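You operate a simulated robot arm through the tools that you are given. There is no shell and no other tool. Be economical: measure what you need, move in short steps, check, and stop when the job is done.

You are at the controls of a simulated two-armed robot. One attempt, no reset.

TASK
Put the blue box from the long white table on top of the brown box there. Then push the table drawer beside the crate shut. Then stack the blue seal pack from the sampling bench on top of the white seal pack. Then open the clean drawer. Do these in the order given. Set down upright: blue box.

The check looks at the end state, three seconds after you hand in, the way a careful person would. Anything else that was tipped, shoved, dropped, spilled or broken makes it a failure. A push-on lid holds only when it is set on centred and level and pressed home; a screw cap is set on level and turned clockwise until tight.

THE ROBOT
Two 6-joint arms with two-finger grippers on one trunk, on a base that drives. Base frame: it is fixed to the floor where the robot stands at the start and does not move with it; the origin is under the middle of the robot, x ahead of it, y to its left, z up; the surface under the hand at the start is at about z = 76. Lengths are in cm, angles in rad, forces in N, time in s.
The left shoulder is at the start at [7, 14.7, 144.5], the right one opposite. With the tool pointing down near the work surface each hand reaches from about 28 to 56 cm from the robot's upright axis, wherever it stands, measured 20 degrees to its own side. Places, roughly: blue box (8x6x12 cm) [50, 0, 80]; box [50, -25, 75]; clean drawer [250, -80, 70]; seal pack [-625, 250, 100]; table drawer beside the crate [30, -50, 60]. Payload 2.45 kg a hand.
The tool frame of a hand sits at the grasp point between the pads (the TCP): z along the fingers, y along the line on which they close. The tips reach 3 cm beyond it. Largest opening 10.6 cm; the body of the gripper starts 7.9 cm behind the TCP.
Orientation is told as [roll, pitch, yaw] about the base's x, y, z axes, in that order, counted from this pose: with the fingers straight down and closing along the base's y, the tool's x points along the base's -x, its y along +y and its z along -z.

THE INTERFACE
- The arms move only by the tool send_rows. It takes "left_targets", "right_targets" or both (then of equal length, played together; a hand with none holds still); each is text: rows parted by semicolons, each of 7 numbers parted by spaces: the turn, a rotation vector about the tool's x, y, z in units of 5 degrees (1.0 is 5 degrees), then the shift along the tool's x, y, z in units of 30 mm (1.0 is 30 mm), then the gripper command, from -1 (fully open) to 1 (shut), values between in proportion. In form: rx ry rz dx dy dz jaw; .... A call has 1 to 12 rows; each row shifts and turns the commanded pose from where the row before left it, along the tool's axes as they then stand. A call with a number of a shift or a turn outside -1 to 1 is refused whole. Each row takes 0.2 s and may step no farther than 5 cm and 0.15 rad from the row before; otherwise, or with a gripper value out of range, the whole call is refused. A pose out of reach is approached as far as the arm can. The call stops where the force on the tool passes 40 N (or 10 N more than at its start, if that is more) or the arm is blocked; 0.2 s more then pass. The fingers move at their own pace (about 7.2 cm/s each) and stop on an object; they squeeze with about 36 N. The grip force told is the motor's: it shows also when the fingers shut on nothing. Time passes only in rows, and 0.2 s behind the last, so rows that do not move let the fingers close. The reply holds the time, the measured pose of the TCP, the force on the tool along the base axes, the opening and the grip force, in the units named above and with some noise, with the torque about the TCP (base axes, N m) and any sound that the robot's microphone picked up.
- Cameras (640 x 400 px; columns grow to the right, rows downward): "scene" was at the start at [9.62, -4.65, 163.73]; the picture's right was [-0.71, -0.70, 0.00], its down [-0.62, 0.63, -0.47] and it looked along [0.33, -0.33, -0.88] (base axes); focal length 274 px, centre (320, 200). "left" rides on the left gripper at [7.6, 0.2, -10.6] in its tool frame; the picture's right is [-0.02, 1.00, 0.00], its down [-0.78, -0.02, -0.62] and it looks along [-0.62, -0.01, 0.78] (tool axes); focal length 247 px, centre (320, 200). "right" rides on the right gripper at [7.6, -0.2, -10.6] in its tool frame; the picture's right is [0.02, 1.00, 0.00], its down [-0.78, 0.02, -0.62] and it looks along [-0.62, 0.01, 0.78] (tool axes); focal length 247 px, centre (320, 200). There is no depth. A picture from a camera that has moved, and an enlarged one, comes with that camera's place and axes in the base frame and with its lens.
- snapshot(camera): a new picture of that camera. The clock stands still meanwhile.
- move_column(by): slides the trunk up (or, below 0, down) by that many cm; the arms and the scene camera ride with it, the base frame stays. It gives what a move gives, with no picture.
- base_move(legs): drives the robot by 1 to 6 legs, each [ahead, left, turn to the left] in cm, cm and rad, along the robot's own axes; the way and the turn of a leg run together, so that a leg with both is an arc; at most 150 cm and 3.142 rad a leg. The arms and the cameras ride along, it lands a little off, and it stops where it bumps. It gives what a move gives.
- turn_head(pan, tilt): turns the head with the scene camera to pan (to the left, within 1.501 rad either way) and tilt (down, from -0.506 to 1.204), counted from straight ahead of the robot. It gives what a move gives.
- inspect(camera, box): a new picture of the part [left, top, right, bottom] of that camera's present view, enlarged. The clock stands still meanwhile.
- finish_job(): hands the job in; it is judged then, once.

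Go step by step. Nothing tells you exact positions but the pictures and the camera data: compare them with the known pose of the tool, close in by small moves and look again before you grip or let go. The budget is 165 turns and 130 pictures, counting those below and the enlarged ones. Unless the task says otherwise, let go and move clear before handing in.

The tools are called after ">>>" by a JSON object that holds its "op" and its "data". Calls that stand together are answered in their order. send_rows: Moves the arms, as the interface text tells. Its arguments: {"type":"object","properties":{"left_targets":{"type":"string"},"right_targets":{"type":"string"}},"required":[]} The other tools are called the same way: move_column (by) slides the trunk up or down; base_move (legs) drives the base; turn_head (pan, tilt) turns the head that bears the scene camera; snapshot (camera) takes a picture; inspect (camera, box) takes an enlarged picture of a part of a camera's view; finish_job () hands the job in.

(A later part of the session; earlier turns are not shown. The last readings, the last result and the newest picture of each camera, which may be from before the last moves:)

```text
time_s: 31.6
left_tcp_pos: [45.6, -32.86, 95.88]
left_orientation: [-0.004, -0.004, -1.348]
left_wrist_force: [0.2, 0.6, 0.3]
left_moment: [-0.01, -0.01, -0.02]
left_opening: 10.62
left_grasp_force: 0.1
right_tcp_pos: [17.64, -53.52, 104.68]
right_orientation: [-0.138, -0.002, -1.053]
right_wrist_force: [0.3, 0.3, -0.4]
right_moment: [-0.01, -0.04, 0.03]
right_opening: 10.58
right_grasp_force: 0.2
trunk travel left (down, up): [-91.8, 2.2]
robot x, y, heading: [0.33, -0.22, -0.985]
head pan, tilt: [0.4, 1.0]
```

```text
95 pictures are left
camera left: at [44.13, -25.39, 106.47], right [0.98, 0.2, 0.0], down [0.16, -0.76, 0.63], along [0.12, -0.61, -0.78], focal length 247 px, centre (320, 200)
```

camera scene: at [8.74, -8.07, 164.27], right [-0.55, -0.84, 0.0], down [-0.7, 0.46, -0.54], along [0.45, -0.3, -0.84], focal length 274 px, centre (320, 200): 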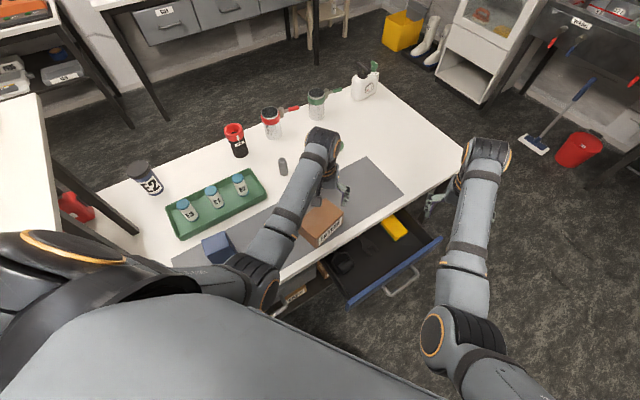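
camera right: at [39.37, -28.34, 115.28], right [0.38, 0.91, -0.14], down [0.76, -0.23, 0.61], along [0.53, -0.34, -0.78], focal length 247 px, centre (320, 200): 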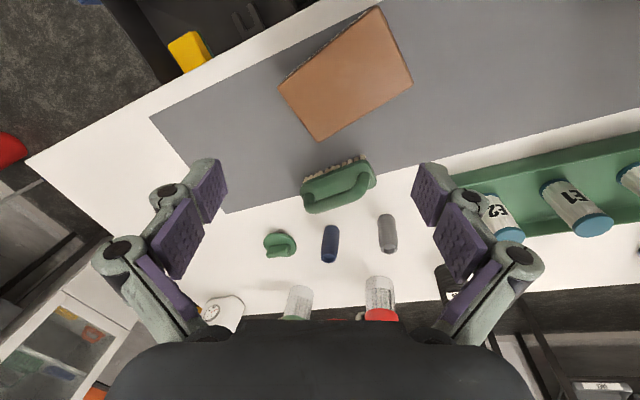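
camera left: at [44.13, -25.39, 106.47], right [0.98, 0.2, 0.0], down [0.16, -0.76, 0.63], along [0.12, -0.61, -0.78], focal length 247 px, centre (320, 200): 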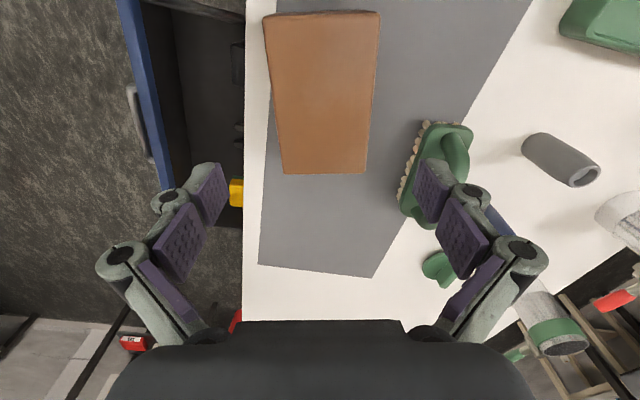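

Well centred. Descending around the brown box.

>>> {"op": "send_rows", "data": {"left_targets": "0 0 0 0 0 1 -1;0 0 0 0 0 1 -1;0 0 0 0 0 0.7 -1;0 0 0 0 0 0.7 -1;0 0 0 0 0 0.7 -1;0 0 0 0 0 0.7 -1;0 0 0 0 0 0 -1"}}

>>> {"op": "snapshot", "data": {"camera": "left"}}

```text
time_s: 33.2
left_tcp_pos: [45.65, -32.95, 81.64]
left_orientation: [-0.004, -0.006, -1.349]
left_wrist_force: [-0.4, 0.0, 0.2]
left_moment: [0.02, -0.01, 0.0]
left_opening: 10.58
left_grasp_force: 0.0
right_tcp_pos: [17.62, -53.52, 104.69]
right_orientation: [-0.138, 0.0, -1.052]
right_wrist_force: [0.8, 0.1, 0.0]
right_moment: [0.0, -0.01, 0.03]
right_opening: 10.62
right_grasp_force: 0.1
trunk travel left (down, up): [-91.8, 2.2]
robot x, y, heading: [-0.21, -0.02, -0.983]
head pan, tilt: [0.4, 1.0]
```

```text
94 pictures are left
camera left: at [44.21, -25.51, 92.12], right [0.98, 0.2, 0.0], down [0.16, -0.76, 0.63], along [0.12, -0.61, -0.78], focal length 247 px, centre (320, 200)
```

left: 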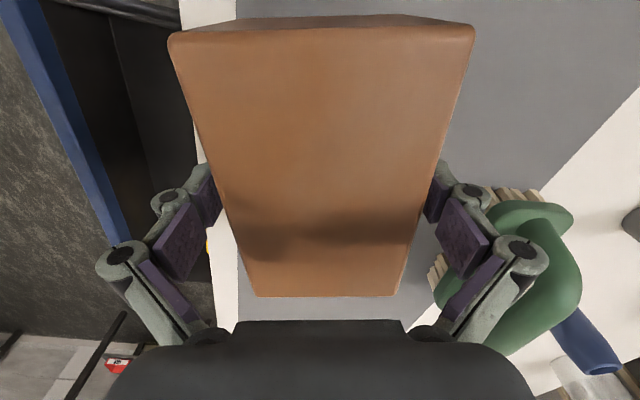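

Now grip it, lift slightly and shift it straight back by (4.2, 10.6) cm.

>>> {"op": "send_rows", "data": {"left_targets": "0 0 0 0 0 0 1;0 0 0 0 0 0 1;0 0 0 0 0 0 1;0 0 0 0 0 -0.15 1;0 0 0 0.52 0.355 0 1;0 0 0 0.52 0.355 0 1;0 0 0 0.52 0.355 0 1;0 0 0 0.52 0.355 0 1;0 0 0 0.52 0.355 0 1;0 0 0 0.53 0.355 0 1;0 0 0 0 0 0 1"}}

>>> {"op": "snapshot", "data": {"camera": "scene"}}

>>> {"op": "snapshot", "data": {"camera": "left"}}

```text
time_s: 35.6
left_tcp_pos: [49.94, -22.28, 82.12]
left_orientation: [-0.002, -0.005, -1.349]
left_wrist_force: [0.0, 1.0, -2.2]
left_moment: [-0.02, -0.01, 0.01]
left_opening: 8.91
left_grasp_force: 36.2
right_tcp_pos: [17.71, -53.56, 104.71]
right_orientation: [-0.139, 0.0, -1.052]
right_wrist_force: [0.1, 0.3, -0.5]
right_moment: [0.0, 0.0, 0.04]
right_opening: 10.61
right_grasp_force: 0.0
trunk travel left (down, up): [-91.8, 2.2]
robot x, y, heading: [-0.19, 0.04, -0.979]
head pan, tilt: [0.4, 1.0]
```

```text
93 pictures are left
camera scene: at [8.7, -8.16, 164.27], right [-0.55, -0.84, 0.0], down [-0.7, 0.46, -0.54], along [0.45, -0.3, -0.84], focal length 274 px, centre (320, 200)
```

scene: 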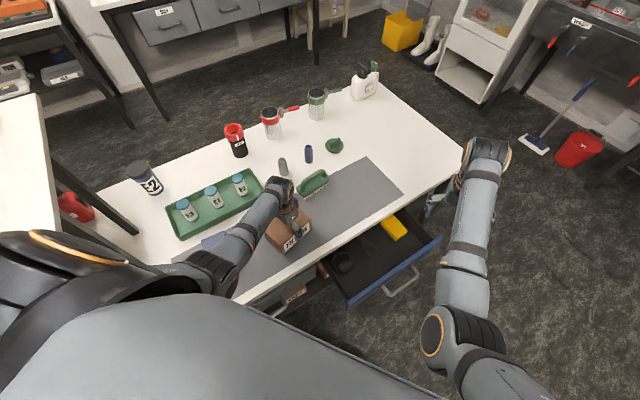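

```text
92 pictures are left
camera left: at [48.43, -14.79, 92.66], right [0.98, 0.2, 0.0], down [0.16, -0.76, 0.63], along [0.12, -0.61, -0.78], focal length 247 px, centre (320, 200)
```

left: 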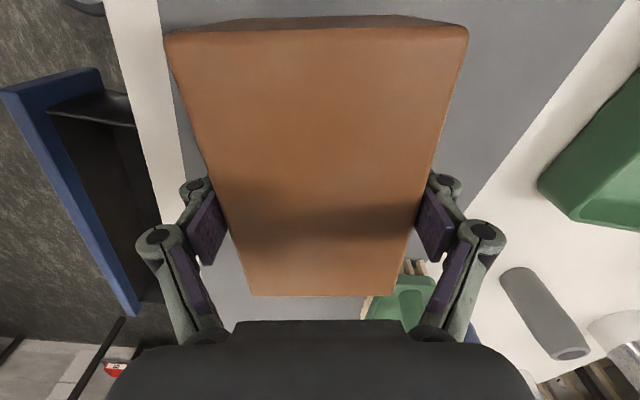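

Brown box is back at (49.9, -22.3). Lower, release and rise.

>>> {"op": "send_rows", "data": {"left_targets": "0 0 0 0 0 0.15 1;0 0 0 0 0 0 1;0 0 0 0 0 0 -1;0 0 0 0 0 0 -1;0 0 0 0 0 0 -1;0 0 0 0 0 -0.5 -1;0 0 0 0 0 -1 -1;0 0 0 0 0 -1 -1;0 0 0 0 0 -1 -1;0 0 0 0 0 -1 -1;0 0 0 0 0 -1 -1;0 0 0 0 0 0 -1"}}

>>> {"op": "base_move", "data": {"legs": [[0, 0, 0.63]]}}

>>> {"op": "snapshot", "data": {"camera": "left"}}

>>> {"op": "inspect", "data": {"camera": "scene", "box": [270, 160, 430, 280]}}

```text
time_s: 38.2
left_tcp_pos: [49.98, -22.39, 98.03]
left_orientation: [-0.001, -0.006, -1.348]
left_wrist_force: [0.7, -0.8, 0.5]
left_moment: [0.01, -0.03, 0.02]
left_opening: 10.6
left_grasp_force: 0.1
right_tcp_pos: [17.63, -53.49, 104.74]
right_orientation: [-0.139, -0.002, -1.053]
right_wrist_force: [0.5, 0.1, -0.1]
right_moment: [0.01, 0.05, -0.04]
right_opening: 10.61
right_grasp_force: 0.1
trunk travel left (down, up): [-91.8, 2.2]
robot x, y, heading: [0.15, 0.02, -0.982]
head pan, tilt: [0.4, 1.0]
```

```text
time_s: 40.3
left_tcp_pos: [53.61, 11.02, 98.03]
left_orientation: [-0.004, -0.005, -0.722]
left_wrist_force: [0.1, -0.9, 0.3]
left_moment: [-0.03, 0.03, 0.01]
left_opening: 10.58
left_grasp_force: 0.1
right_tcp_pos: [45.67, -33.09, 104.79]
right_orientation: [-0.135, -0.002, -0.425]
right_wrist_force: [0.6, -0.1, -0.1]
right_moment: [0.02, 0.0, 0.01]
right_opening: 10.61
right_grasp_force: 0.1
trunk travel left (down, up): [-91.8, 2.2]
robot x, y, heading: [0.32, -0.37, -0.359]
head pan, tilt: [0.4, 1.0]
```

```text
91 pictures are left
camera left: at [47.95, 16.25, 108.67], right [0.68, 0.74, 0.0], down [0.58, -0.53, 0.63], along [0.46, -0.43, -0.78], focal length 247 px, centre (320, 200)
```

left: 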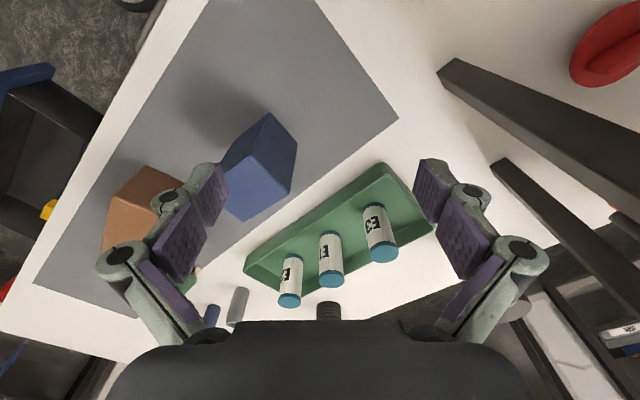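

```text
3.33 times, centred on (350, 220) of scene
camera zoom: at [11.74, -1.58, 164.27], right [0.04, -1.0, 0.0], down [-0.84, -0.04, -0.54], along [0.54, 0.02, -0.84], focal length 913 px, centre (220, 133)
```

zoom: 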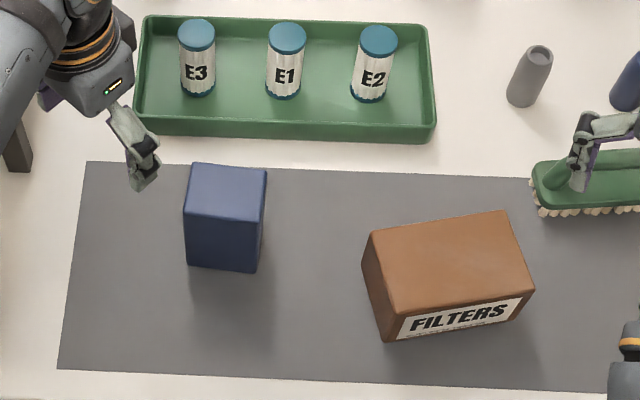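

Both boxes look right. I'll bring the left hand back over the blue box.

>>> {"op": "send_rows", "data": {"left_targets": "0 0 0 -0.88 -0.9 0 -1;0 0 0 -0.88 -0.9 0 -1;0 0 0 -0.88 -0.9 0 -1;0 0 -0.89 0 0 0 -1;0 0 -0.89 0 0 0 -1;0 0 -0.89 0 0 0 -1;0 0 -0.89 0 0 0 -1;0 0 -0.89 0 0 0 -1;0 0 -0.89 0 0 0 -1;0 0 -0.89 0 0 0 -1;0 0 -0.89 0 0 0 -1;0 0 0 0 0 0 -1"}}

>>> {"op": "snapshot", "data": {"camera": "left"}}

```text
time_s: 42.9
left_tcp_pos: [54.1, -0.27, 98.16]
left_orientation: [-0.006, -0.001, -0.102]
left_wrist_force: [0.1, 0.1, 0.1]
left_moment: [-0.01, 0.0, -0.03]
left_opening: 10.61
left_grasp_force: 0.0
right_tcp_pos: [45.68, -33.14, 104.78]
right_orientation: [-0.137, -0.002, -0.427]
right_wrist_force: [-1.1, -0.7, 0.0]
right_moment: [-0.01, 0.02, -0.04]
right_opening: 10.6
right_grasp_force: 0.0
trunk travel left (down, up): [-91.8, 2.2]
robot x, y, heading: [-0.08, -0.31, -0.357]
head pan, tilt: [0.4, 1.0]
```

```text
89 pictures are left
camera left: at [46.55, 0.66, 108.74], right [0.12, 0.99, -0.01], down [0.78, -0.09, 0.62], along [0.62, -0.08, -0.78], focal length 247 px, centre (320, 200)
```

left: 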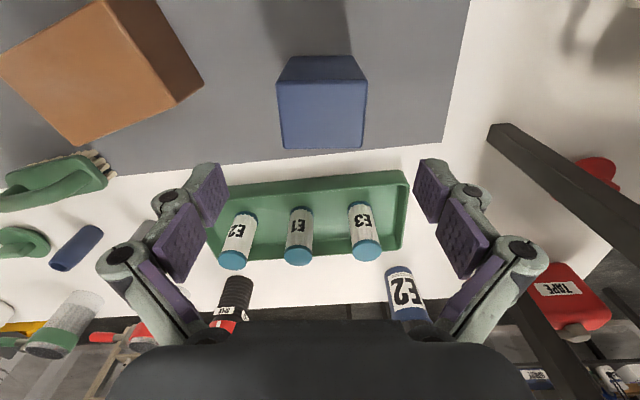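

Aligned as before. Descend a bit deeper (z≈83), grip, and lift just a little to check for slipping.

>>> {"op": "send_rows", "data": {"left_targets": "0 0 0 0 0 1 -1;0 0 0 0 0 1 -1;0 0 0 0 0 1 -1;0 0 0 0 0 1 -1;0 0 0 0 0 1 -1;0 0 0 0 0 0 -1;0 0 0 0 0 0 1;0 0 0 0 0 0 1;0 0 0 0 0 0 1;0 0 0 0 0 0 1;0 0 0 0 0 -0.2 1;0 0 0 0 0 0 1"}}

>>> {"op": "snapshot", "data": {"camera": "left"}}

>>> {"op": "inspect", "data": {"camera": "scene", "box": [270, 180, 370, 260]}}

```text
time_s: 45.5
left_tcp_pos: [54.27, -0.27, 83.79]
left_orientation: [-0.008, -0.003, -0.102]
left_wrist_force: [-0.8, 0.3, -1.4]
left_moment: [0.01, 0.02, 0.01]
left_opening: 7.41
left_grasp_force: 35.9
right_tcp_pos: [45.55, -33.03, 104.7]
right_orientation: [-0.138, -0.001, -0.426]
right_wrist_force: [0.4, 0.8, -0.1]
right_moment: [-0.01, 0.03, -0.01]
right_opening: 10.61
right_grasp_force: 0.1
trunk travel left (down, up): [-91.8, 2.2]
robot x, y, heading: [0.12, -0.3, -0.355]
head pan, tilt: [0.4, 1.0]
```

```text
88 pictures are left
camera left: at [46.65, 0.74, 94.3], right [0.12, 0.99, -0.01], down [0.78, -0.09, 0.62], along [0.62, -0.08, -0.78], focal length 247 px, centre (320, 200)
```

left: 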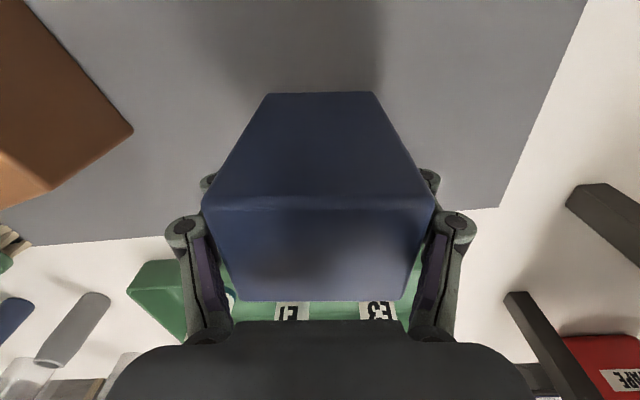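

```text
5.00 times, centred on (320, 220) of scene
camera zoom: at [11.74, -1.54, 164.27], right [0.04, -1.0, 0.0], down [-0.84, -0.04, -0.54], along [0.54, 0.02, -0.84], focal length 1370 px, centre (320, 100)
```

zoom: 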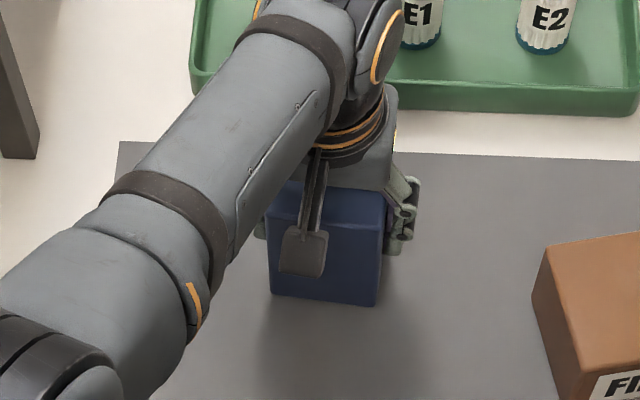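

Good grip, no slip so far. Lift gently and check again.

>>> {"op": "send_rows", "data": {"left_targets": "0 0 0 0 0 -0.2 1;0 0 0 0 0 -0.4 1;0 0 0 0 0 -0.5 1;0 0 0 0 0 -0.5 1;0 0 0 0 0 -0.5 1;0 0 0 0 0 -0.5 1;0 0 0 0 0 -0.5 1;0 0 0 0 0 -0.5 1;0 0 0 0 0 -0.4 1;0 0 0 0 0 -0.2 1;0 0 0 0 0 0 1"}}

>>> {"op": "snapshot", "data": {"camera": "left"}}

```text
time_s: 47.9
left_tcp_pos: [54.03, -0.2, 96.32]
left_orientation: [-0.007, -0.001, -0.101]
left_wrist_force: [-0.3, 0.4, -1.2]
left_moment: [0.01, 0.02, 0.02]
left_opening: 7.41
left_grasp_force: 35.9
right_tcp_pos: [45.67, -33.05, 104.74]
right_orientation: [-0.137, -0.001, -0.425]
right_wrist_force: [0.3, 0.6, 0.5]
right_moment: [0.01, 0.01, 0.0]
right_opening: 10.61
right_grasp_force: 0.1
trunk travel left (down, up): [-91.8, 2.2]
robot x, y, heading: [-0.06, 0.09, -0.354]
head pan, tilt: [0.4, 1.0]
```

```text
86 pictures are left
camera left: at [46.51, 0.76, 106.98], right [0.12, 0.99, -0.01], down [0.78, -0.09, 0.62], along [0.62, -0.08, -0.78], focal length 247 px, centre (320, 200)
```

left: 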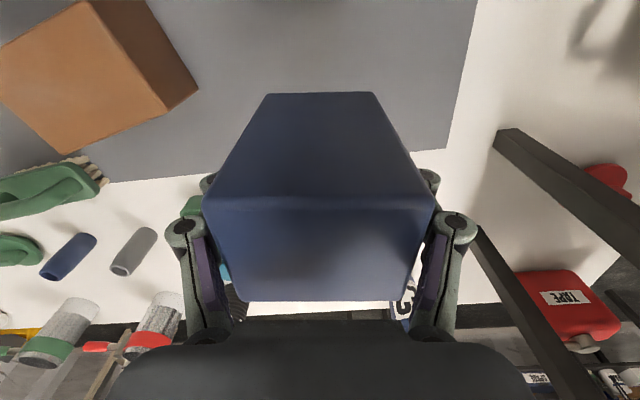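

No slip this time; bottom ≈ 89, clear of the brown box (84). Turn the base to bring it over.

>>> {"op": "base_move", "data": {"legs": [[0, 0, -0.42]]}}

>>> {"op": "send_rows", "data": {"left_targets": "0 0 -0.8 0 0 0 1;0 0 -0.8 0 0 0 1;0 0 -0.8 0 0 0 1;0 0 -0.8 0 0 0 1;0 0 -0.8 0 0 0 1;0 0 -0.8 0 0 0 1;0 0 -0.8 0 0 0 1;0 0 -0.8 0 0 0 1;0 0 -0.8 0 0 0 1;0 0 -0.8 0 0 0 1;0 0 -0.5 0 0 0 1;0 0 0 0 0 0 1"}}

>>> {"op": "snapshot", "data": {"camera": "left"}}

>>> {"op": "inspect", "data": {"camera": "scene", "box": [250, 160, 410, 280]}}

```text
time_s: 49.6
left_tcp_pos: [49.18, -22.22, 96.43]
left_orientation: [-0.009, 0.0, -0.524]
left_wrist_force: [0.9, 0.5, -0.9]
left_moment: [-0.02, -0.02, 0.01]
left_opening: 7.42
left_grasp_force: 35.9
right_tcp_pos: [28.18, -48.81, 104.76]
right_orientation: [-0.136, -0.001, -0.847]
right_wrist_force: [0.3, 0.3, 0.3]
right_moment: [0.0, 0.01, 0.0]
right_opening: 10.59
right_grasp_force: 0.1
trunk travel left (down, up): [-91.8, 2.2]
robot x, y, heading: [0.02, 0.09, -0.781]
head pan, tilt: [0.4, 1.0]
```

```text
time_s: 52.2
left_tcp_pos: [49.31, -22.15, 96.37]
left_orientation: [-0.006, 0.004, 0.22]
left_wrist_force: [0.0, 0.0, 0.0]
left_moment: [-0.02, -0.01, 0.04]
left_opening: 7.42
left_grasp_force: 35.4
right_tcp_pos: [28.24, -48.72, 104.86]
right_orientation: [-0.138, -0.001, -0.847]
right_wrist_force: [0.6, 1.0, -0.1]
right_moment: [0.0, 0.0, 0.04]
right_opening: 10.59
right_grasp_force: 0.0
trunk travel left (down, up): [-91.8, 2.2]
robot x, y, heading: [-0.22, 0.27, -0.781]
head pan, tilt: [0.4, 1.0]
```

```text
85 pictures are left
camera left: at [41.86, -23.74, 106.93], right [-0.2, 0.98, -0.01], down [0.77, 0.16, 0.62], along [0.61, 0.12, -0.79], focal length 247 px, centre (320, 200)
```

left: 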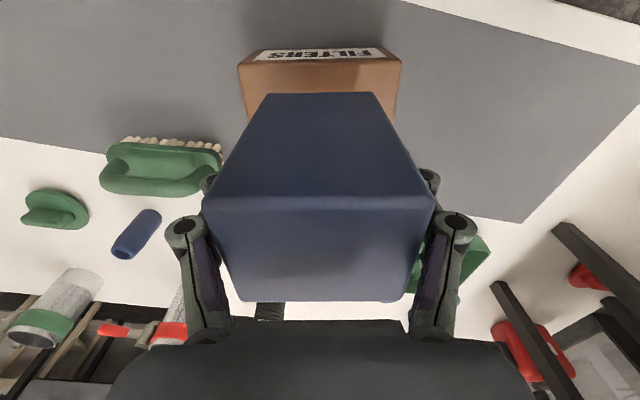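

```text
3.33 times, centred on (330, 220) of scene
camera zoom: at [10.16, -6.19, 164.27], right [-0.37, -0.93, 0.0], down [-0.78, 0.31, -0.54], along [0.5, -0.2, -0.84], focal length 913 px, centre (287, 133)
```

zoom: 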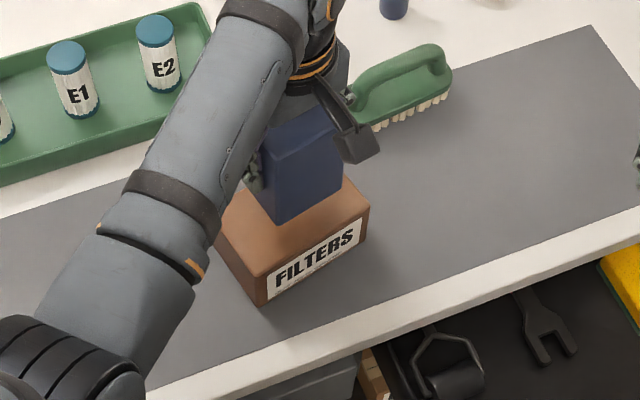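

Well aligned over the brown box; a small shift, then lower slowly.

>>> {"op": "send_rows", "data": {"left_targets": "0 0 0 -0.19 -0.06 0 1;0 0 0 0 0 0.4 1;0 0 0 0 0 0.4 1;0 0 0 0 0 0.3 1;0 0 0 0 0 0.2 1;0 0 0 0 0 0.15 1;0 0 0 0 0 0 1"}}

```text
time_s: 53.8
left_tcp_pos: [49.96, -22.29, 92.07]
left_orientation: [-0.006, 0.005, 0.22]
left_wrist_force: [0.8, 0.0, -1.5]
left_moment: [0.01, 0.02, 0.02]
left_opening: 7.41
left_grasp_force: 36.4
right_tcp_pos: [28.13, -48.68, 104.74]
right_orientation: [-0.139, -0.002, -0.846]
right_wrist_force: [0.7, 0.8, 0.3]
right_moment: [0.0, -0.01, 0.03]
right_opening: 10.6
right_grasp_force: 0.1
trunk travel left (down, up): [-91.8, 2.2]
robot x, y, heading: [0.4, -0.31, -0.777]
head pan, tilt: [0.4, 1.0]
```

>>> {"op": "send_rows", "data": {"left_targets": "0 0 0 0 0 0.08 1;0 0 0 0 0 0.08 1;0 0 0 0 0 0 1"}}

>>> {"op": "inspect", "data": {"camera": "scene", "box": [290, 180, 370, 240]}}

```text
time_s: 54.6
left_tcp_pos: [50.02, -22.39, 91.48]
left_orientation: [-0.004, 0.004, 0.22]
left_wrist_force: [-0.1, 0.2, -1.2]
left_moment: [-0.04, 0.0, 0.01]
left_opening: 7.42
left_grasp_force: 36.3
right_tcp_pos: [28.2, -48.8, 104.73]
right_orientation: [-0.138, -0.001, -0.847]
right_wrist_force: [-0.7, 0.8, -0.6]
right_moment: [0.01, 0.0, -0.03]
right_opening: 10.6
right_grasp_force: 0.1
trunk travel left (down, up): [-91.8, 2.2]
robot x, y, heading: [-0.3, -0.11, -0.781]
head pan, tilt: [0.4, 1.0]
```

```text
6.67 times, centred on (330, 210) of scene
camera zoom: at [10.16, -6.19, 164.27], right [-0.37, -0.93, 0.0], down [-0.78, 0.31, -0.54], along [0.5, -0.2, -0.84], focal length 1826 px, centre (253, 133)
```

zoom: 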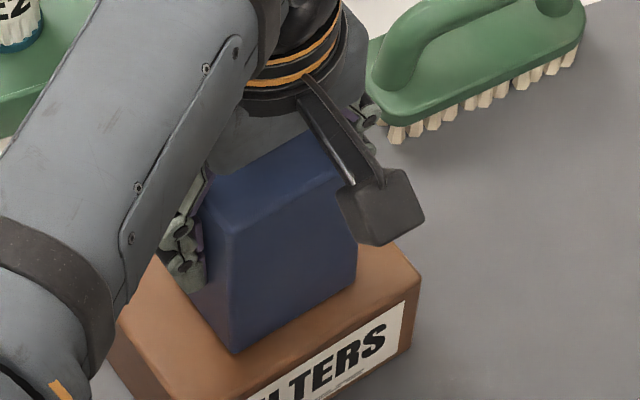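

>>> {"op": "send_rows", "data": {"left_targets": "0 0 0 0 0 0.06 1;0 0 0 0 0 0.06 1;0 0 0 0 0 0 1"}}

```text
time_s: 55.4
left_tcp_pos: [49.92, -22.19, 91.2]
left_orientation: [-0.006, 0.004, 0.22]
left_wrist_force: [-0.5, 0.6, -0.8]
left_moment: [0.01, 0.01, -0.01]
left_opening: 7.38
left_grasp_force: 35.8
right_tcp_pos: [28.18, -48.84, 104.68]
right_orientation: [-0.137, -0.001, -0.847]
right_wrist_force: [0.3, -0.2, -0.3]
right_moment: [-0.02, 0.01, 0.02]
right_opening: 10.59
right_grasp_force: 0.1
trunk travel left (down, up): [-91.8, 2.2]
robot x, y, heading: [0.06, -0.2, -0.778]
head pan, tilt: [0.4, 1.0]
```

>>> {"op": "send_rows", "data": {"left_targets": "0 0 0 0 0 0.06 1;0 0 0 0 0 0.06 1;0 0 0 0 0 0 1"}}

```text
time_s: 56.2
left_tcp_pos: [49.9, -22.33, 91.0]
left_orientation: [-0.01, -0.001, 0.222]
left_wrist_force: [3.7, 0.5, 15.9]
left_moment: [0.49, -0.31, -0.03]
left_opening: 7.44
left_grasp_force: 36.0
right_tcp_pos: [28.02, -48.68, 104.83]
right_orientation: [-0.138, -0.005, -0.848]
right_wrist_force: [0.4, -0.1, 0.1]
right_moment: [-0.01, 0.01, 0.0]
right_opening: 10.61
right_grasp_force: 0.0
trunk travel left (down, up): [-91.8, 2.2]
robot x, y, heading: [-0.12, 0.27, -0.775]
head pan, tilt: [0.4, 1.0]
```

Contact on the brown box. Release and rise.

>>> {"op": "send_rows", "data": {"left_targets": "0 0 0 0 0 -0.05 1;0 0 0 0 0 0 0;0 0 0 0 0 0 -1;0 0 0 0 0 0 -1;0 0 0 0 0 0 -1;0 0 0 0 0 -0.5 -1;0 0 0 0 0 -1 -1;0 0 0 0 0 -1 -1;0 0 0 0 0 -1 -1;0 0 0 0 0 -0.7 -1;0 0 0 0 0 0 -1"}}

>>> {"op": "snapshot", "data": {"camera": "left"}}

>>> {"op": "snapshot", "data": {"camera": "scene"}}

```text
time_s: 58.6
left_tcp_pos: [49.92, -22.14, 103.56]
left_orientation: [-0.005, 0.002, 0.22]
left_wrist_force: [0.2, -0.8, -0.6]
left_moment: [0.02, -0.03, -0.02]
left_opening: 10.61
left_grasp_force: 0.1
right_tcp_pos: [28.13, -48.77, 104.7]
right_orientation: [-0.137, -0.001, -0.847]
right_wrist_force: [-0.2, 0.8, 0.2]
right_moment: [-0.03, -0.01, -0.04]
right_opening: 10.61
right_grasp_force: 0.0
trunk travel left (down, up): [-91.8, 2.2]
robot x, y, heading: [0.4, -0.09, -0.78]
head pan, tilt: [0.4, 1.0]
```

```text
82 pictures are left
camera left: at [42.49, -23.64, 114.2], right [-0.2, 0.98, -0.01], down [0.77, 0.16, 0.62], along [0.61, 0.12, -0.79], focal length 247 px, centre (320, 200)
```

left: 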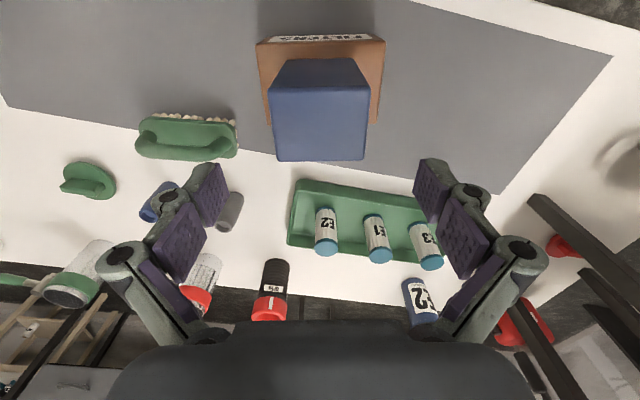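

```text
81 pictures are left
camera scene: at [10.16, -6.18, 164.27], right [-0.37, -0.93, 0.0], down [-0.78, 0.31, -0.54], along [0.5, -0.2, -0.84], focal length 274 px, centre (320, 200)
```

scene: 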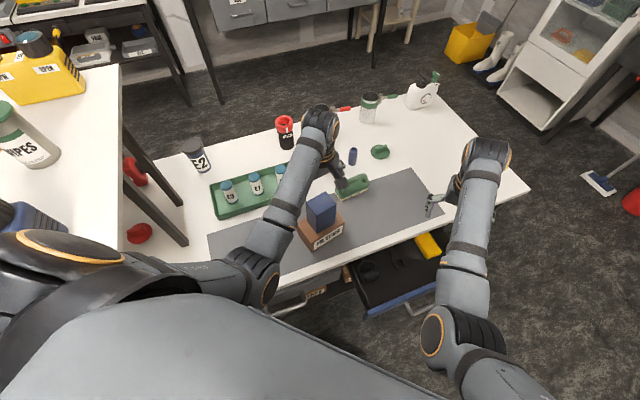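

Stacked upright. Now look at the drawer below the table edge.

>>> {"op": "turn_head", "data": {"pan": 0.0, "tilt": 1.1}}

>>> {"op": "snapshot", "data": {"camera": "scene"}}

>>> {"op": "snapshot", "data": {"camera": "right"}}

```text
time_s: 59.4
left_tcp_pos: [49.95, -22.15, 103.58]
left_orientation: [-0.003, 0.003, 0.221]
left_wrist_force: [-0.4, 0.1, 0.3]
left_moment: [0.0, 0.0, -0.01]
left_opening: 10.63
left_grasp_force: 0.1
right_tcp_pos: [28.05, -48.78, 104.77]
right_orientation: [-0.138, -0.004, -0.846]
right_wrist_force: [-1.1, 0.4, 0.1]
right_moment: [0.02, 0.01, 0.0]
right_opening: 10.58
right_grasp_force: 0.1
trunk travel left (down, up): [-91.8, 2.2]
robot x, y, heading: [0.27, -0.12, -0.773]
head pan, tilt: [0.0, 1.1]
```

```text
80 pictures are left
camera scene: at [8.17, -8.03, 163.61], right [-0.7, -0.71, 0.0], down [-0.64, 0.62, -0.45], along [0.32, -0.32, -0.89], focal length 274 px, centre (320, 200)
```

scene: 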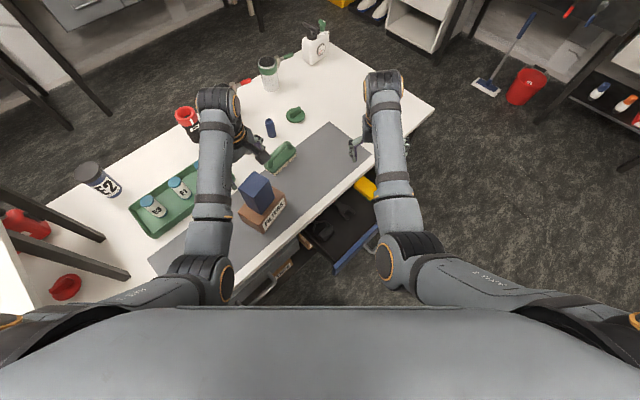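

```text
79 pictures are left
camera right: at [24.03, -42.12, 115.3], right [0.73, 0.67, -0.14], down [0.59, -0.52, 0.61], along [0.34, -0.53, -0.78], focal length 247 px, centre (320, 200)
```

right: 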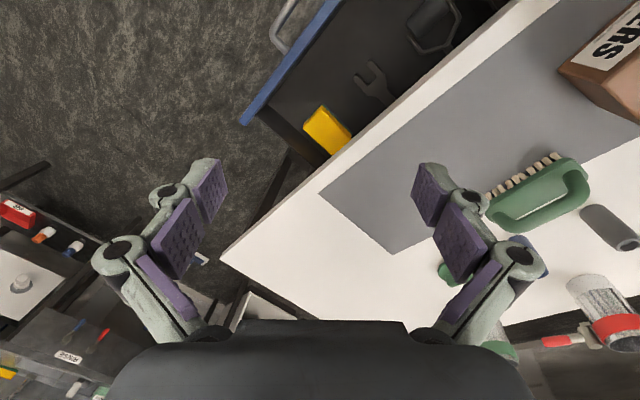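

>>> {"op": "inspect", "data": {"camera": "scene", "box": [230, 170, 410, 310]}}

```text
2.86 times, centred on (320, 240) of scene
camera zoom: at [8.17, -8.03, 163.61], right [-0.7, -0.71, 0.0], down [-0.64, 0.62, -0.45], along [0.32, -0.32, -0.89], focal length 783 px, centre (320, 86)
```

zoom: 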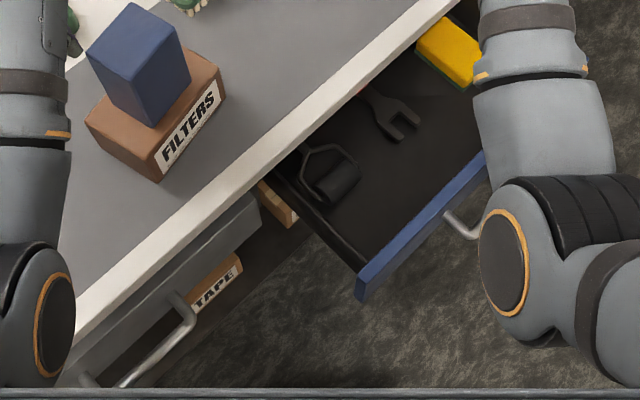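

The open drawer has a blue front at x≈20, spanning y≈-28…-74, about z 60; closed it should sit flush near x≈40. I'll back the base off and place it in front of the drawer, then push with the right hand.

>>> {"op": "base_move", "data": {"legs": [[-15, 0, 0], [27.5, -35.4, 0], [0, 0, 0.775]]}}

>>> {"op": "turn_head", "data": {"pan": -0.3, "tilt": 0.95}}

>>> {"op": "snapshot", "data": {"camera": "scene"}}

```text
time_s: 65.2
left_tcp_pos: [34.92, -16.26, 103.59]
left_orientation: [-0.005, 0.003, 0.979]
left_wrist_force: [0.3, 0.5, 0.1]
left_moment: [0.01, 0.01, -0.03]
left_opening: 10.6
left_grasp_force: 0.1
right_tcp_pos: [37.29, -50.57, 104.79]
right_orientation: [-0.136, 0.0, -0.087]
right_wrist_force: [0.3, -0.2, -1.3]
right_moment: [0.03, 0.0, -0.03]
right_opening: 10.59
right_grasp_force: 0.1
trunk travel left (down, up): [-91.8, 2.2]
robot x, y, heading: [-16.87, -34.43, -0.017]
head pan, tilt: [0.0, 1.1]
```

```text
time_s: 66.0
left_tcp_pos: [34.91, -16.23, 103.6]
left_orientation: [-0.005, 0.004, 0.979]
left_wrist_force: [0.2, -0.1, 0.1]
left_moment: [-0.02, -0.02, 0.01]
left_opening: 10.59
left_grasp_force: 0.2
right_tcp_pos: [37.51, -50.62, 104.71]
right_orientation: [-0.138, -0.003, -0.088]
right_wrist_force: [1.5, 0.3, -0.4]
right_moment: [0.0, 0.01, 0.0]
right_opening: 10.63
right_grasp_force: 0.1
trunk travel left (down, up): [-91.8, 2.2]
robot x, y, heading: [-16.36, -34.75, -0.019]
head pan, tilt: [-0.3, 0.949]
```

```text
77 pictures are left
camera scene: at [-4.53, -36.99, 164.63], right [-0.31, -0.95, 0.0], down [-0.77, 0.25, -0.58], along [0.55, -0.18, -0.81], focal length 274 px, centre (320, 200)
```

scene: 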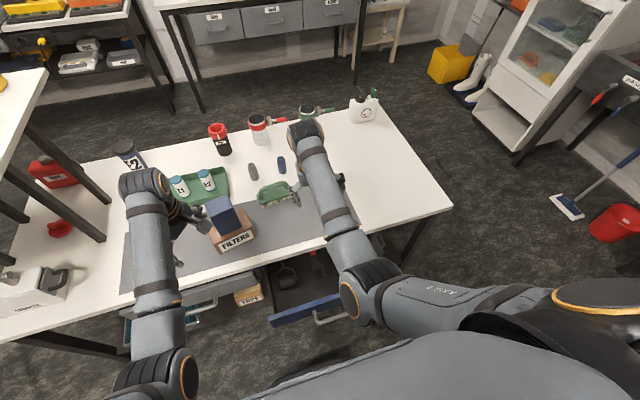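

>>> {"op": "inspect", "data": {"camera": "scene", "box": [100, 230, 380, 400]}}

>>> {"op": "turn_head", "data": {"pan": 0.4, "tilt": 1.05}}

>>> {"op": "snapshot", "data": {"camera": "scene"}}

```text
2.29 times, centred on (240, 315) of scene
camera zoom: at [-4.53, -36.99, 164.63], right [-0.31, -0.95, 0.0], down [-0.77, 0.25, -0.58], along [0.55, -0.18, -0.81], focal length 626 px, centre (503, -63)
```

zoom: 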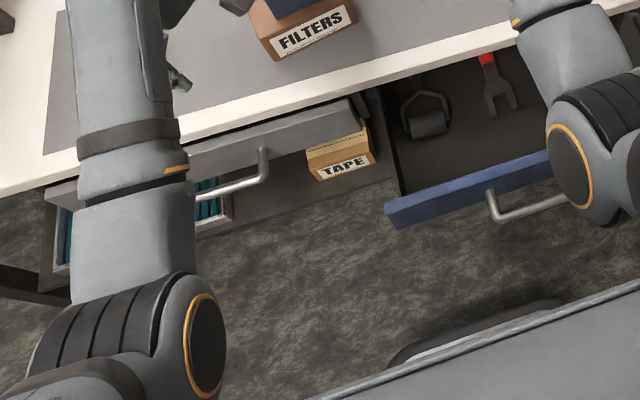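

```text
time_s: 67.0
left_tcp_pos: [34.85, -16.27, 103.54]
left_orientation: [-0.004, 0.003, 0.98]
left_wrist_force: [-0.1, 0.5, 0.5]
left_moment: [0.02, 0.01, -0.03]
left_opening: 10.61
left_grasp_force: 0.1
right_tcp_pos: [37.5, -50.63, 104.81]
right_orientation: [-0.138, 0.0, -0.089]
right_wrist_force: [-0.7, 0.0, -0.4]
right_moment: [0.02, -0.04, 0.01]
right_opening: 10.61
right_grasp_force: 0.0
trunk travel left (down, up): [-91.8, 2.2]
robot x, y, heading: [-16.52, -34.85, -0.019]
head pan, tilt: [0.4, 1.051]
```

```text
75 pictures are left
camera scene: at [-5.27, -32.28, 163.93], right [0.37, -0.93, 0.0], down [-0.81, -0.32, -0.5], along [0.46, 0.19, -0.87], focal length 274 px, centre (320, 200)
```

scene: 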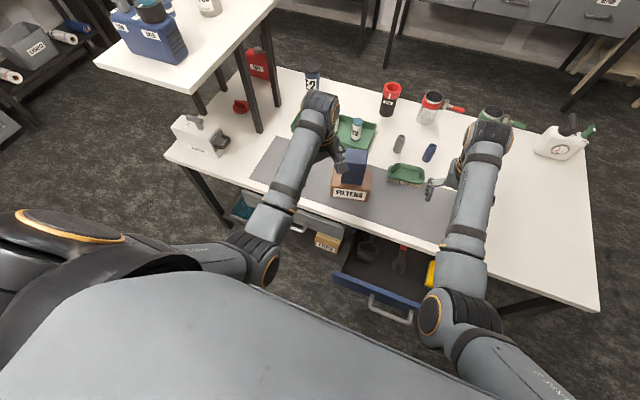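

The blue-fronted drawer is the open one at the given spot. I'd rather use the left hand with the robot turned right, so that no arm hangs over the boxes. Turning and shifting the base accordingly.

>>> {"op": "base_move", "data": {"legs": [[0, 0, -0.78], [1.1, 8.0, 0]]}}

>>> {"op": "move_column", "data": {"by": -16}}

>>> {"op": "turn_head", "data": {"pan": 0.1, "tilt": 1.1}}

>>> {"op": "snapshot", "data": {"camera": "scene"}}

>>> {"op": "snapshot", "data": {"camera": "left"}}

```text
time_s: 70.1
left_tcp_pos: [39.0, -53.39, 103.61]
left_orientation: [-0.006, 0.0, 0.196]
left_wrist_force: [-0.8, 0.6, -0.3]
left_moment: [0.03, -0.05, -0.02]
left_opening: 10.61
left_grasp_force: 0.0
right_tcp_pos: [16.49, -79.48, 104.78]
right_orientation: [-0.134, -0.001, -0.871]
right_wrist_force: [-0.3, -0.6, -0.5]
right_moment: [0.0, -0.04, 0.01]
right_opening: 10.61
right_grasp_force: 0.1
trunk travel left (down, up): [-91.8, 2.2]
robot x, y, heading: [-9.66, -29.8, -0.801]
head pan, tilt: [0.4, 1.051]
```

```text
time_s: 72.0
left_tcp_pos: [39.27, -53.09, 87.59]
left_orientation: [-0.008, 0.002, 0.194]
left_wrist_force: [0.3, 0.5, -0.5]
left_moment: [0.0, 0.01, 0.02]
left_opening: 10.6
left_grasp_force: 0.0
right_tcp_pos: [16.93, -79.35, 88.83]
right_orientation: [-0.136, 0.0, -0.869]
right_wrist_force: [0.3, 0.1, 0.0]
right_moment: [0.01, 0.0, 0.0]
right_opening: 10.62
right_grasp_force: 0.1
trunk travel left (down, up): [-75.8, 18.2]
robot x, y, heading: [-10.18, -29.91, -0.796]
head pan, tilt: [0.4, 1.051]
```

```text
time_s: 72.8
left_tcp_pos: [39.41, -53.21, 87.61]
left_orientation: [-0.005, 0.003, 0.194]
left_wrist_force: [0.0, 0.3, 0.0]
left_moment: [0.02, -0.01, -0.02]
left_opening: 10.6
left_grasp_force: 0.1
right_tcp_pos: [16.82, -79.37, 88.76]
right_orientation: [-0.138, -0.002, -0.871]
right_wrist_force: [-1.0, -0.4, -0.3]
right_moment: [0.0, 0.0, 0.0]
right_opening: 10.59
right_grasp_force: 0.0
trunk travel left (down, up): [-75.8, 18.2]
robot x, y, heading: [-10.04, -29.63, -0.797]
head pan, tilt: [0.099, 1.1]
```

```text
74 pictures are left
camera scene: at [-1.63, -37.56, 147.61], right [-0.64, -0.76, 0.0], down [-0.68, 0.57, -0.45], along [0.35, -0.29, -0.89], focal length 274 px, centre (320, 200)
```

scene: 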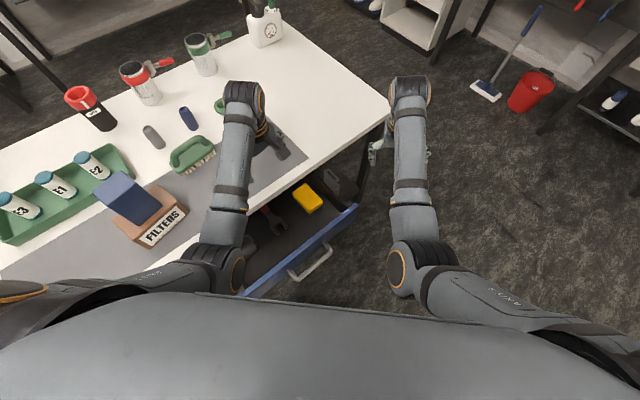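

```text
73 pictures are left
camera left: at [31.85, -54.47, 98.19], right [-0.17, 0.98, -0.01], down [0.77, 0.14, 0.62], along [0.61, 0.1, -0.79], focal length 247 px, centre (320, 200)
```

left: 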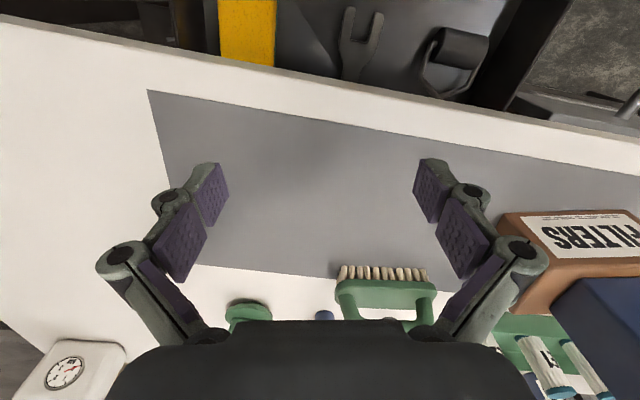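

Triangulated: drawer front's top z≈66, face at x≈20; its handle spans y≈-42…-57 and sticks out to x≈16.5. I'll push on the handle with closed vertical fingers. First shift the base back slightly and bring the hand in front of the handle.

>>> {"op": "base_move", "data": {"legs": [[-6.1, -2.4, 0]]}}

>>> {"op": "send_rows", "data": {"left_targets": "0 0 0.55 1 0 0 1;0 0 0.55 1 0 0 1;0 0 0.55 1 0 0 1;0 0 0.55 1 0 0 1;0 0 0 1 0 0 1;0 0 0 1 0 0 1;0 0 0 1 0 0 1;0 0 0 0.3 0 0 1;0 0 0 0 0 0 1"}}

>>> {"op": "snapshot", "data": {"camera": "scene"}}

```text
time_s: 73.8
left_tcp_pos: [33.55, -50.49, 87.43]
left_orientation: [-0.007, 0.003, 0.194]
left_wrist_force: [0.3, -0.5, -0.9]
left_moment: [0.0, 0.01, 0.02]
left_opening: 10.58
left_grasp_force: 0.0
right_tcp_pos: [11.15, -76.77, 88.61]
right_orientation: [-0.14, 0.0, -0.871]
right_wrist_force: [0.3, -1.0, 0.6]
right_moment: [-0.05, 0.02, -0.01]
right_opening: 10.58
right_grasp_force: 0.1
trunk travel left (down, up): [-75.8, 18.2]
robot x, y, heading: [-15.94, -27.26, -0.795]
head pan, tilt: [0.099, 1.1]
```

```text
time_s: 74.7
left_tcp_pos: [30.98, -45.87, 87.06]
left_orientation: [0.116, -0.156, 0.059]
left_wrist_force: [0.0, 0.0, 0.8]
left_moment: [-0.02, -0.04, -0.01]
left_opening: 0.0
left_grasp_force: 16.7
left hand out of reach, approached as far as the arm can: row 4
right_tcp_pos: [11.0, -76.63, 88.75]
right_orientation: [-0.141, -0.002, -0.871]
right_wrist_force: [0.5, -0.4, -0.7]
right_moment: [0.01, 0.0, 0.0]
right_opening: 10.61
right_grasp_force: 0.0
trunk travel left (down, up): [-75.8, 18.2]
robot x, y, heading: [-16.26, -26.96, -0.793]
head pan, tilt: [0.099, 1.1]
stopped in row 4 (left hand): the arm was blocked; the commanded pose is now the measured one
```

```text
72 pictures are left
camera scene: at [-7.57, -34.89, 147.61], right [-0.64, -0.76, 0.0], down [-0.68, 0.57, -0.45], along [0.35, -0.29, -0.89], focal length 274 px, centre (320, 200)
```

scene: 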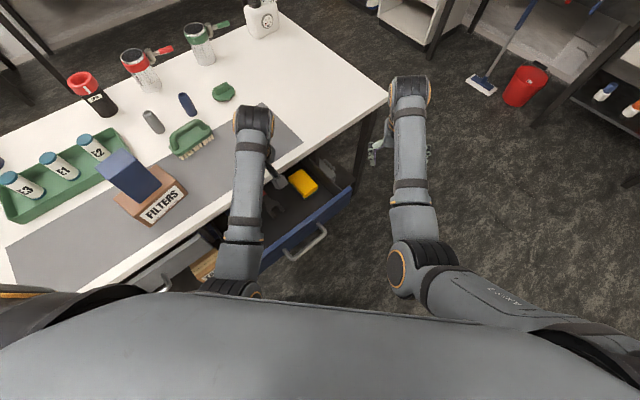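

At this height the arm can't fold in closer. I'll back the base away, lower the hand in the free space in front of the drawer, and push with the base.

>>> {"op": "base_move", "data": {"legs": [[-15.6, -15.7, 0]]}}

>>> {"op": "send_rows", "data": {"left_targets": "0.45 0.6 0.2 0 0 0 1;0.45 0.6 0.2 0 0 0 1;0.43 0.6 0.2 0 0 0 1;0 0 0 0 0 1 1;0 0 0 0 0 1 1;0 0 0 0 0 1 1;0 0 0 0 0 0 1"}}

>>> {"op": "snapshot", "data": {"camera": "scene"}}

>>> {"op": "snapshot", "data": {"camera": "left"}}

```text
time_s: 76.3
left_tcp_pos: [9.07, -45.74, 87.05]
left_orientation: [0.114, -0.156, 0.057]
left_wrist_force: [0.5, 0.5, 0.4]
left_moment: [0.03, 0.04, 0.01]
left_opening: 0.0
left_grasp_force: 29.1
right_tcp_pos: [-10.93, -76.41, 88.69]
right_orientation: [-0.138, -0.001, -0.875]
right_wrist_force: [-0.4, -0.4, -0.5]
right_moment: [0.01, -0.01, 0.02]
right_opening: 10.6
right_grasp_force: 0.0
trunk travel left (down, up): [-75.8, 18.2]
robot x, y, heading: [-37.81, -27.14, -0.802]
head pan, tilt: [0.099, 1.1]
```

```text
time_s: 77.9
left_tcp_pos: [8.9, -45.66, 78.11]
left_orientation: [0.001, 0.005, 0.013]
left_wrist_force: [-0.8, -0.2, -0.8]
left_moment: [-0.03, 0.02, 0.0]
left_opening: 0.0
left_grasp_force: 28.3
right_tcp_pos: [-10.98, -76.46, 88.87]
right_orientation: [-0.138, -0.003, -0.874]
right_wrist_force: [0.6, 0.3, -0.1]
right_moment: [-0.03, 0.04, -0.01]
right_opening: 10.59
right_grasp_force: 0.0
trunk travel left (down, up): [-75.8, 18.2]
robot x, y, heading: [-38.38, -26.85, -0.806]
head pan, tilt: [0.099, 1.1]
```

```text
71 pictures are left
camera scene: at [-29.51, -34.62, 147.61], right [-0.65, -0.76, 0.0], down [-0.68, 0.58, -0.45], along [0.35, -0.29, -0.89], focal length 274 px, centre (320, 200)
```

scene: 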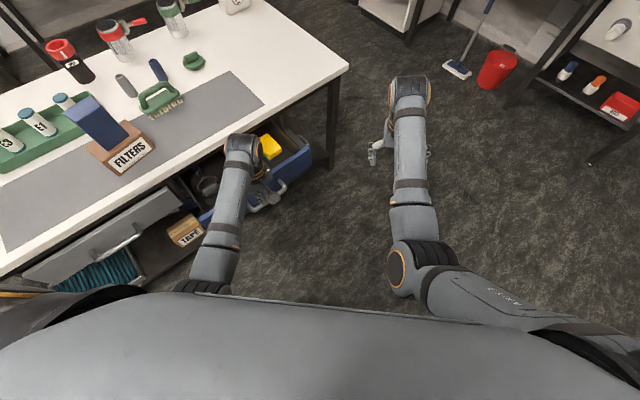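

```text
70 pictures are left
camera left: at [1.35, -45.73, 88.74], right [0.01, 1.0, 0.0], down [0.79, -0.01, 0.62], along [0.62, 0.0, -0.79], focal length 247 px, centre (320, 200)
```

left: 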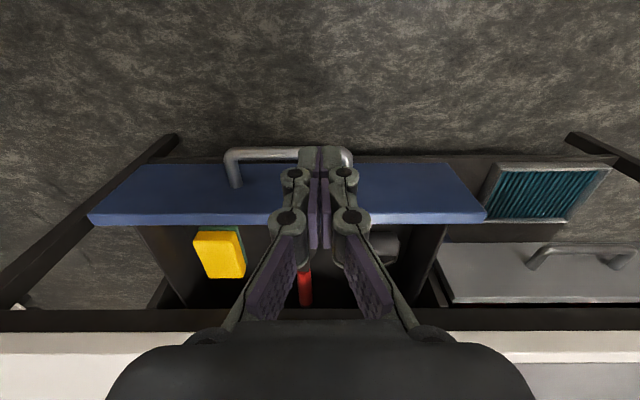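

The handle bar is at about (16.5, -49.6, 60). Lower the closed hand in front of it.

>>> {"op": "send_rows", "data": {"left_targets": "0 0 0 0 -0.65 0.8 1;0 0 0 0 -0.65 0.8 1;0 0 0 0 0 1 1;0 0 0 0 0 1 1;0 0 0 0 0 1 1;0 0 0 0 0 1 1;0 0 0 0 0 0.4 1;0 0 0 0 0 0 1"}}

>>> {"op": "snapshot", "data": {"camera": "left"}}

>>> {"op": "inspect", "data": {"camera": "scene", "box": [170, 110, 350, 250]}}

```text
time_s: 79.7
left_tcp_pos: [8.72, -49.16, 60.56]
left_orientation: [0.0, 0.004, 0.016]
left_wrist_force: [-0.1, -0.3, -0.4]
left_moment: [-0.03, 0.0, -0.01]
left_opening: 0.0
left_grasp_force: 29.4
left hand out of reach, approached as far as the arm can: row 7
right_tcp_pos: [-11.1, -76.36, 88.88]
right_orientation: [-0.137, -0.001, -0.875]
right_wrist_force: [-0.1, -0.2, 0.8]
right_moment: [0.01, 0.0, -0.01]
right_opening: 10.62
right_grasp_force: 0.1
trunk travel left (down, up): [-75.8, 18.2]
robot x, y, heading: [-37.98, -26.87, -0.804]
head pan, tilt: [0.099, 1.1]
```

```text
69 pictures are left
camera left: at [1.25, -49.18, 71.24], right [0.01, 1.0, 0.0], down [0.79, -0.01, 0.62], along [0.62, 0.0, -0.79], focal length 247 px, centre (320, 200)
```

left: 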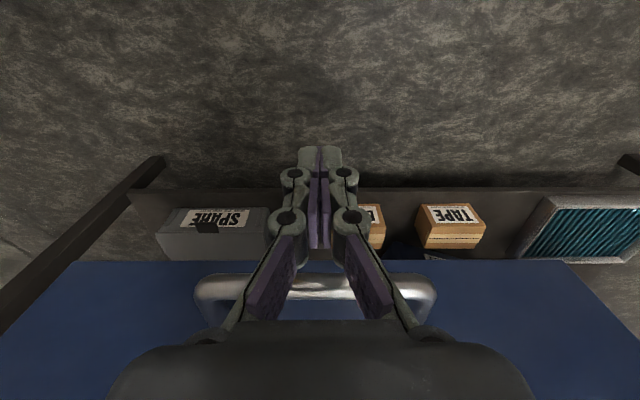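

```text
2.86 times, centred on (260, 180) of scene
camera zoom: at [-29.49, -34.6, 147.61], right [-0.65, -0.76, 0.0], down [-0.68, 0.58, -0.45], along [0.35, -0.29, -0.89], focal length 783 px, centre (491, 257)
```

zoom: 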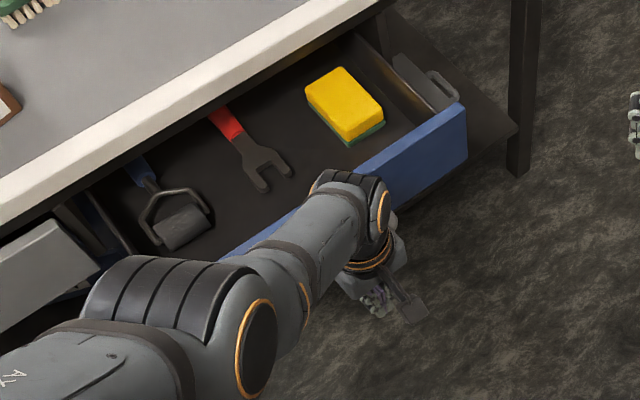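

Handle at (15.5, z 62), contact will be near the TCP. Drive forward (+x) 15 cm to begin the push.

>>> {"op": "base_move", "data": {"legs": [[10.4, 10.8, 0]]}}

>>> {"op": "snapshot", "data": {"camera": "scene"}}

```text
time_s: 81.1
left_tcp_pos: [23.57, -49.07, 60.67]
left_orientation: [-0.001, 0.005, 0.013]
left_wrist_force: [0.3, 0.0, -0.8]
left_moment: [-0.02, -0.01, 0.0]
left_opening: 0.0
left_grasp_force: 28.2
right_tcp_pos: [3.79, -76.34, 88.75]
right_orientation: [-0.139, -0.002, -0.872]
right_wrist_force: [0.0, -0.1, 0.4]
right_moment: [0.02, 0.01, 0.0]
right_opening: 10.6
right_grasp_force: 0.0
trunk travel left (down, up): [-75.8, 18.2]
robot x, y, heading: [-23.11, -27.13, -0.803]
head pan, tilt: [0.099, 1.1]
```

```text
67 pictures are left
camera scene: at [-14.69, -34.5, 147.62], right [-0.65, -0.76, 0.0], down [-0.68, 0.58, -0.45], along [0.35, -0.29, -0.89], focal length 274 px, centre (320, 200)
```

scene: 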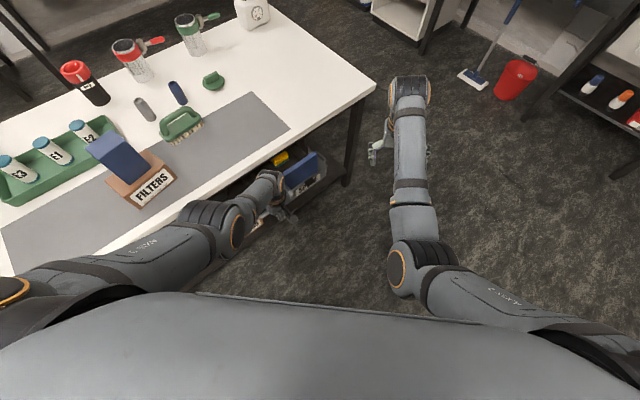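

The drawer is going in. Push another 7 cm.

>>> {"op": "base_move", "data": {"legs": [[4.9, 5.0, 0]]}}

>>> {"op": "inspect", "data": {"camera": "scene", "box": [150, 110, 370, 270]}}

```text
time_s: 82.1
left_tcp_pos: [30.51, -49.18, 60.54]
left_orientation: [-0.001, 0.004, 0.013]
left_wrist_force: [-9.9, -0.8, 0.8]
left_moment: [0.08, -0.78, 0.04]
left_opening: 0.0
left_grasp_force: 28.4
right_tcp_pos: [10.74, -76.27, 88.7]
right_orientation: [-0.14, -0.002, -0.876]
right_wrist_force: [0.5, 1.0, 1.1]
right_moment: [-0.01, 0.0, 0.02]
right_opening: 10.58
right_grasp_force: 0.0
trunk travel left (down, up): [-75.8, 18.2]
robot x, y, heading: [-16.03, -27.0, -0.809]
head pan, tilt: [0.099, 1.1]
```

```text
2.50 times, centred on (260, 190) of scene
camera zoom: at [-7.7, -34.45, 147.64], right [-0.65, -0.76, 0.0], down [-0.68, 0.58, -0.45], along [0.35, -0.29, -0.89], focal length 685 px, centre (470, 225)
```

zoom: 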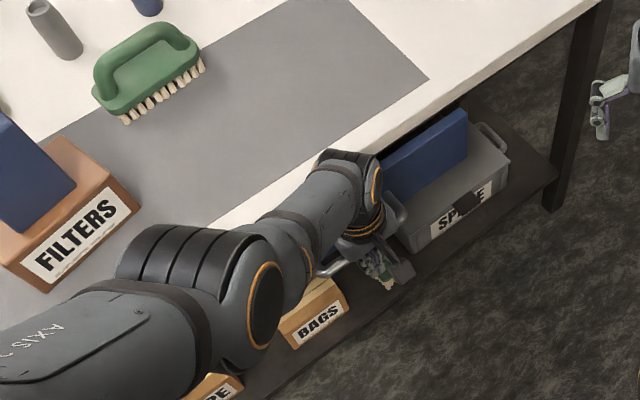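

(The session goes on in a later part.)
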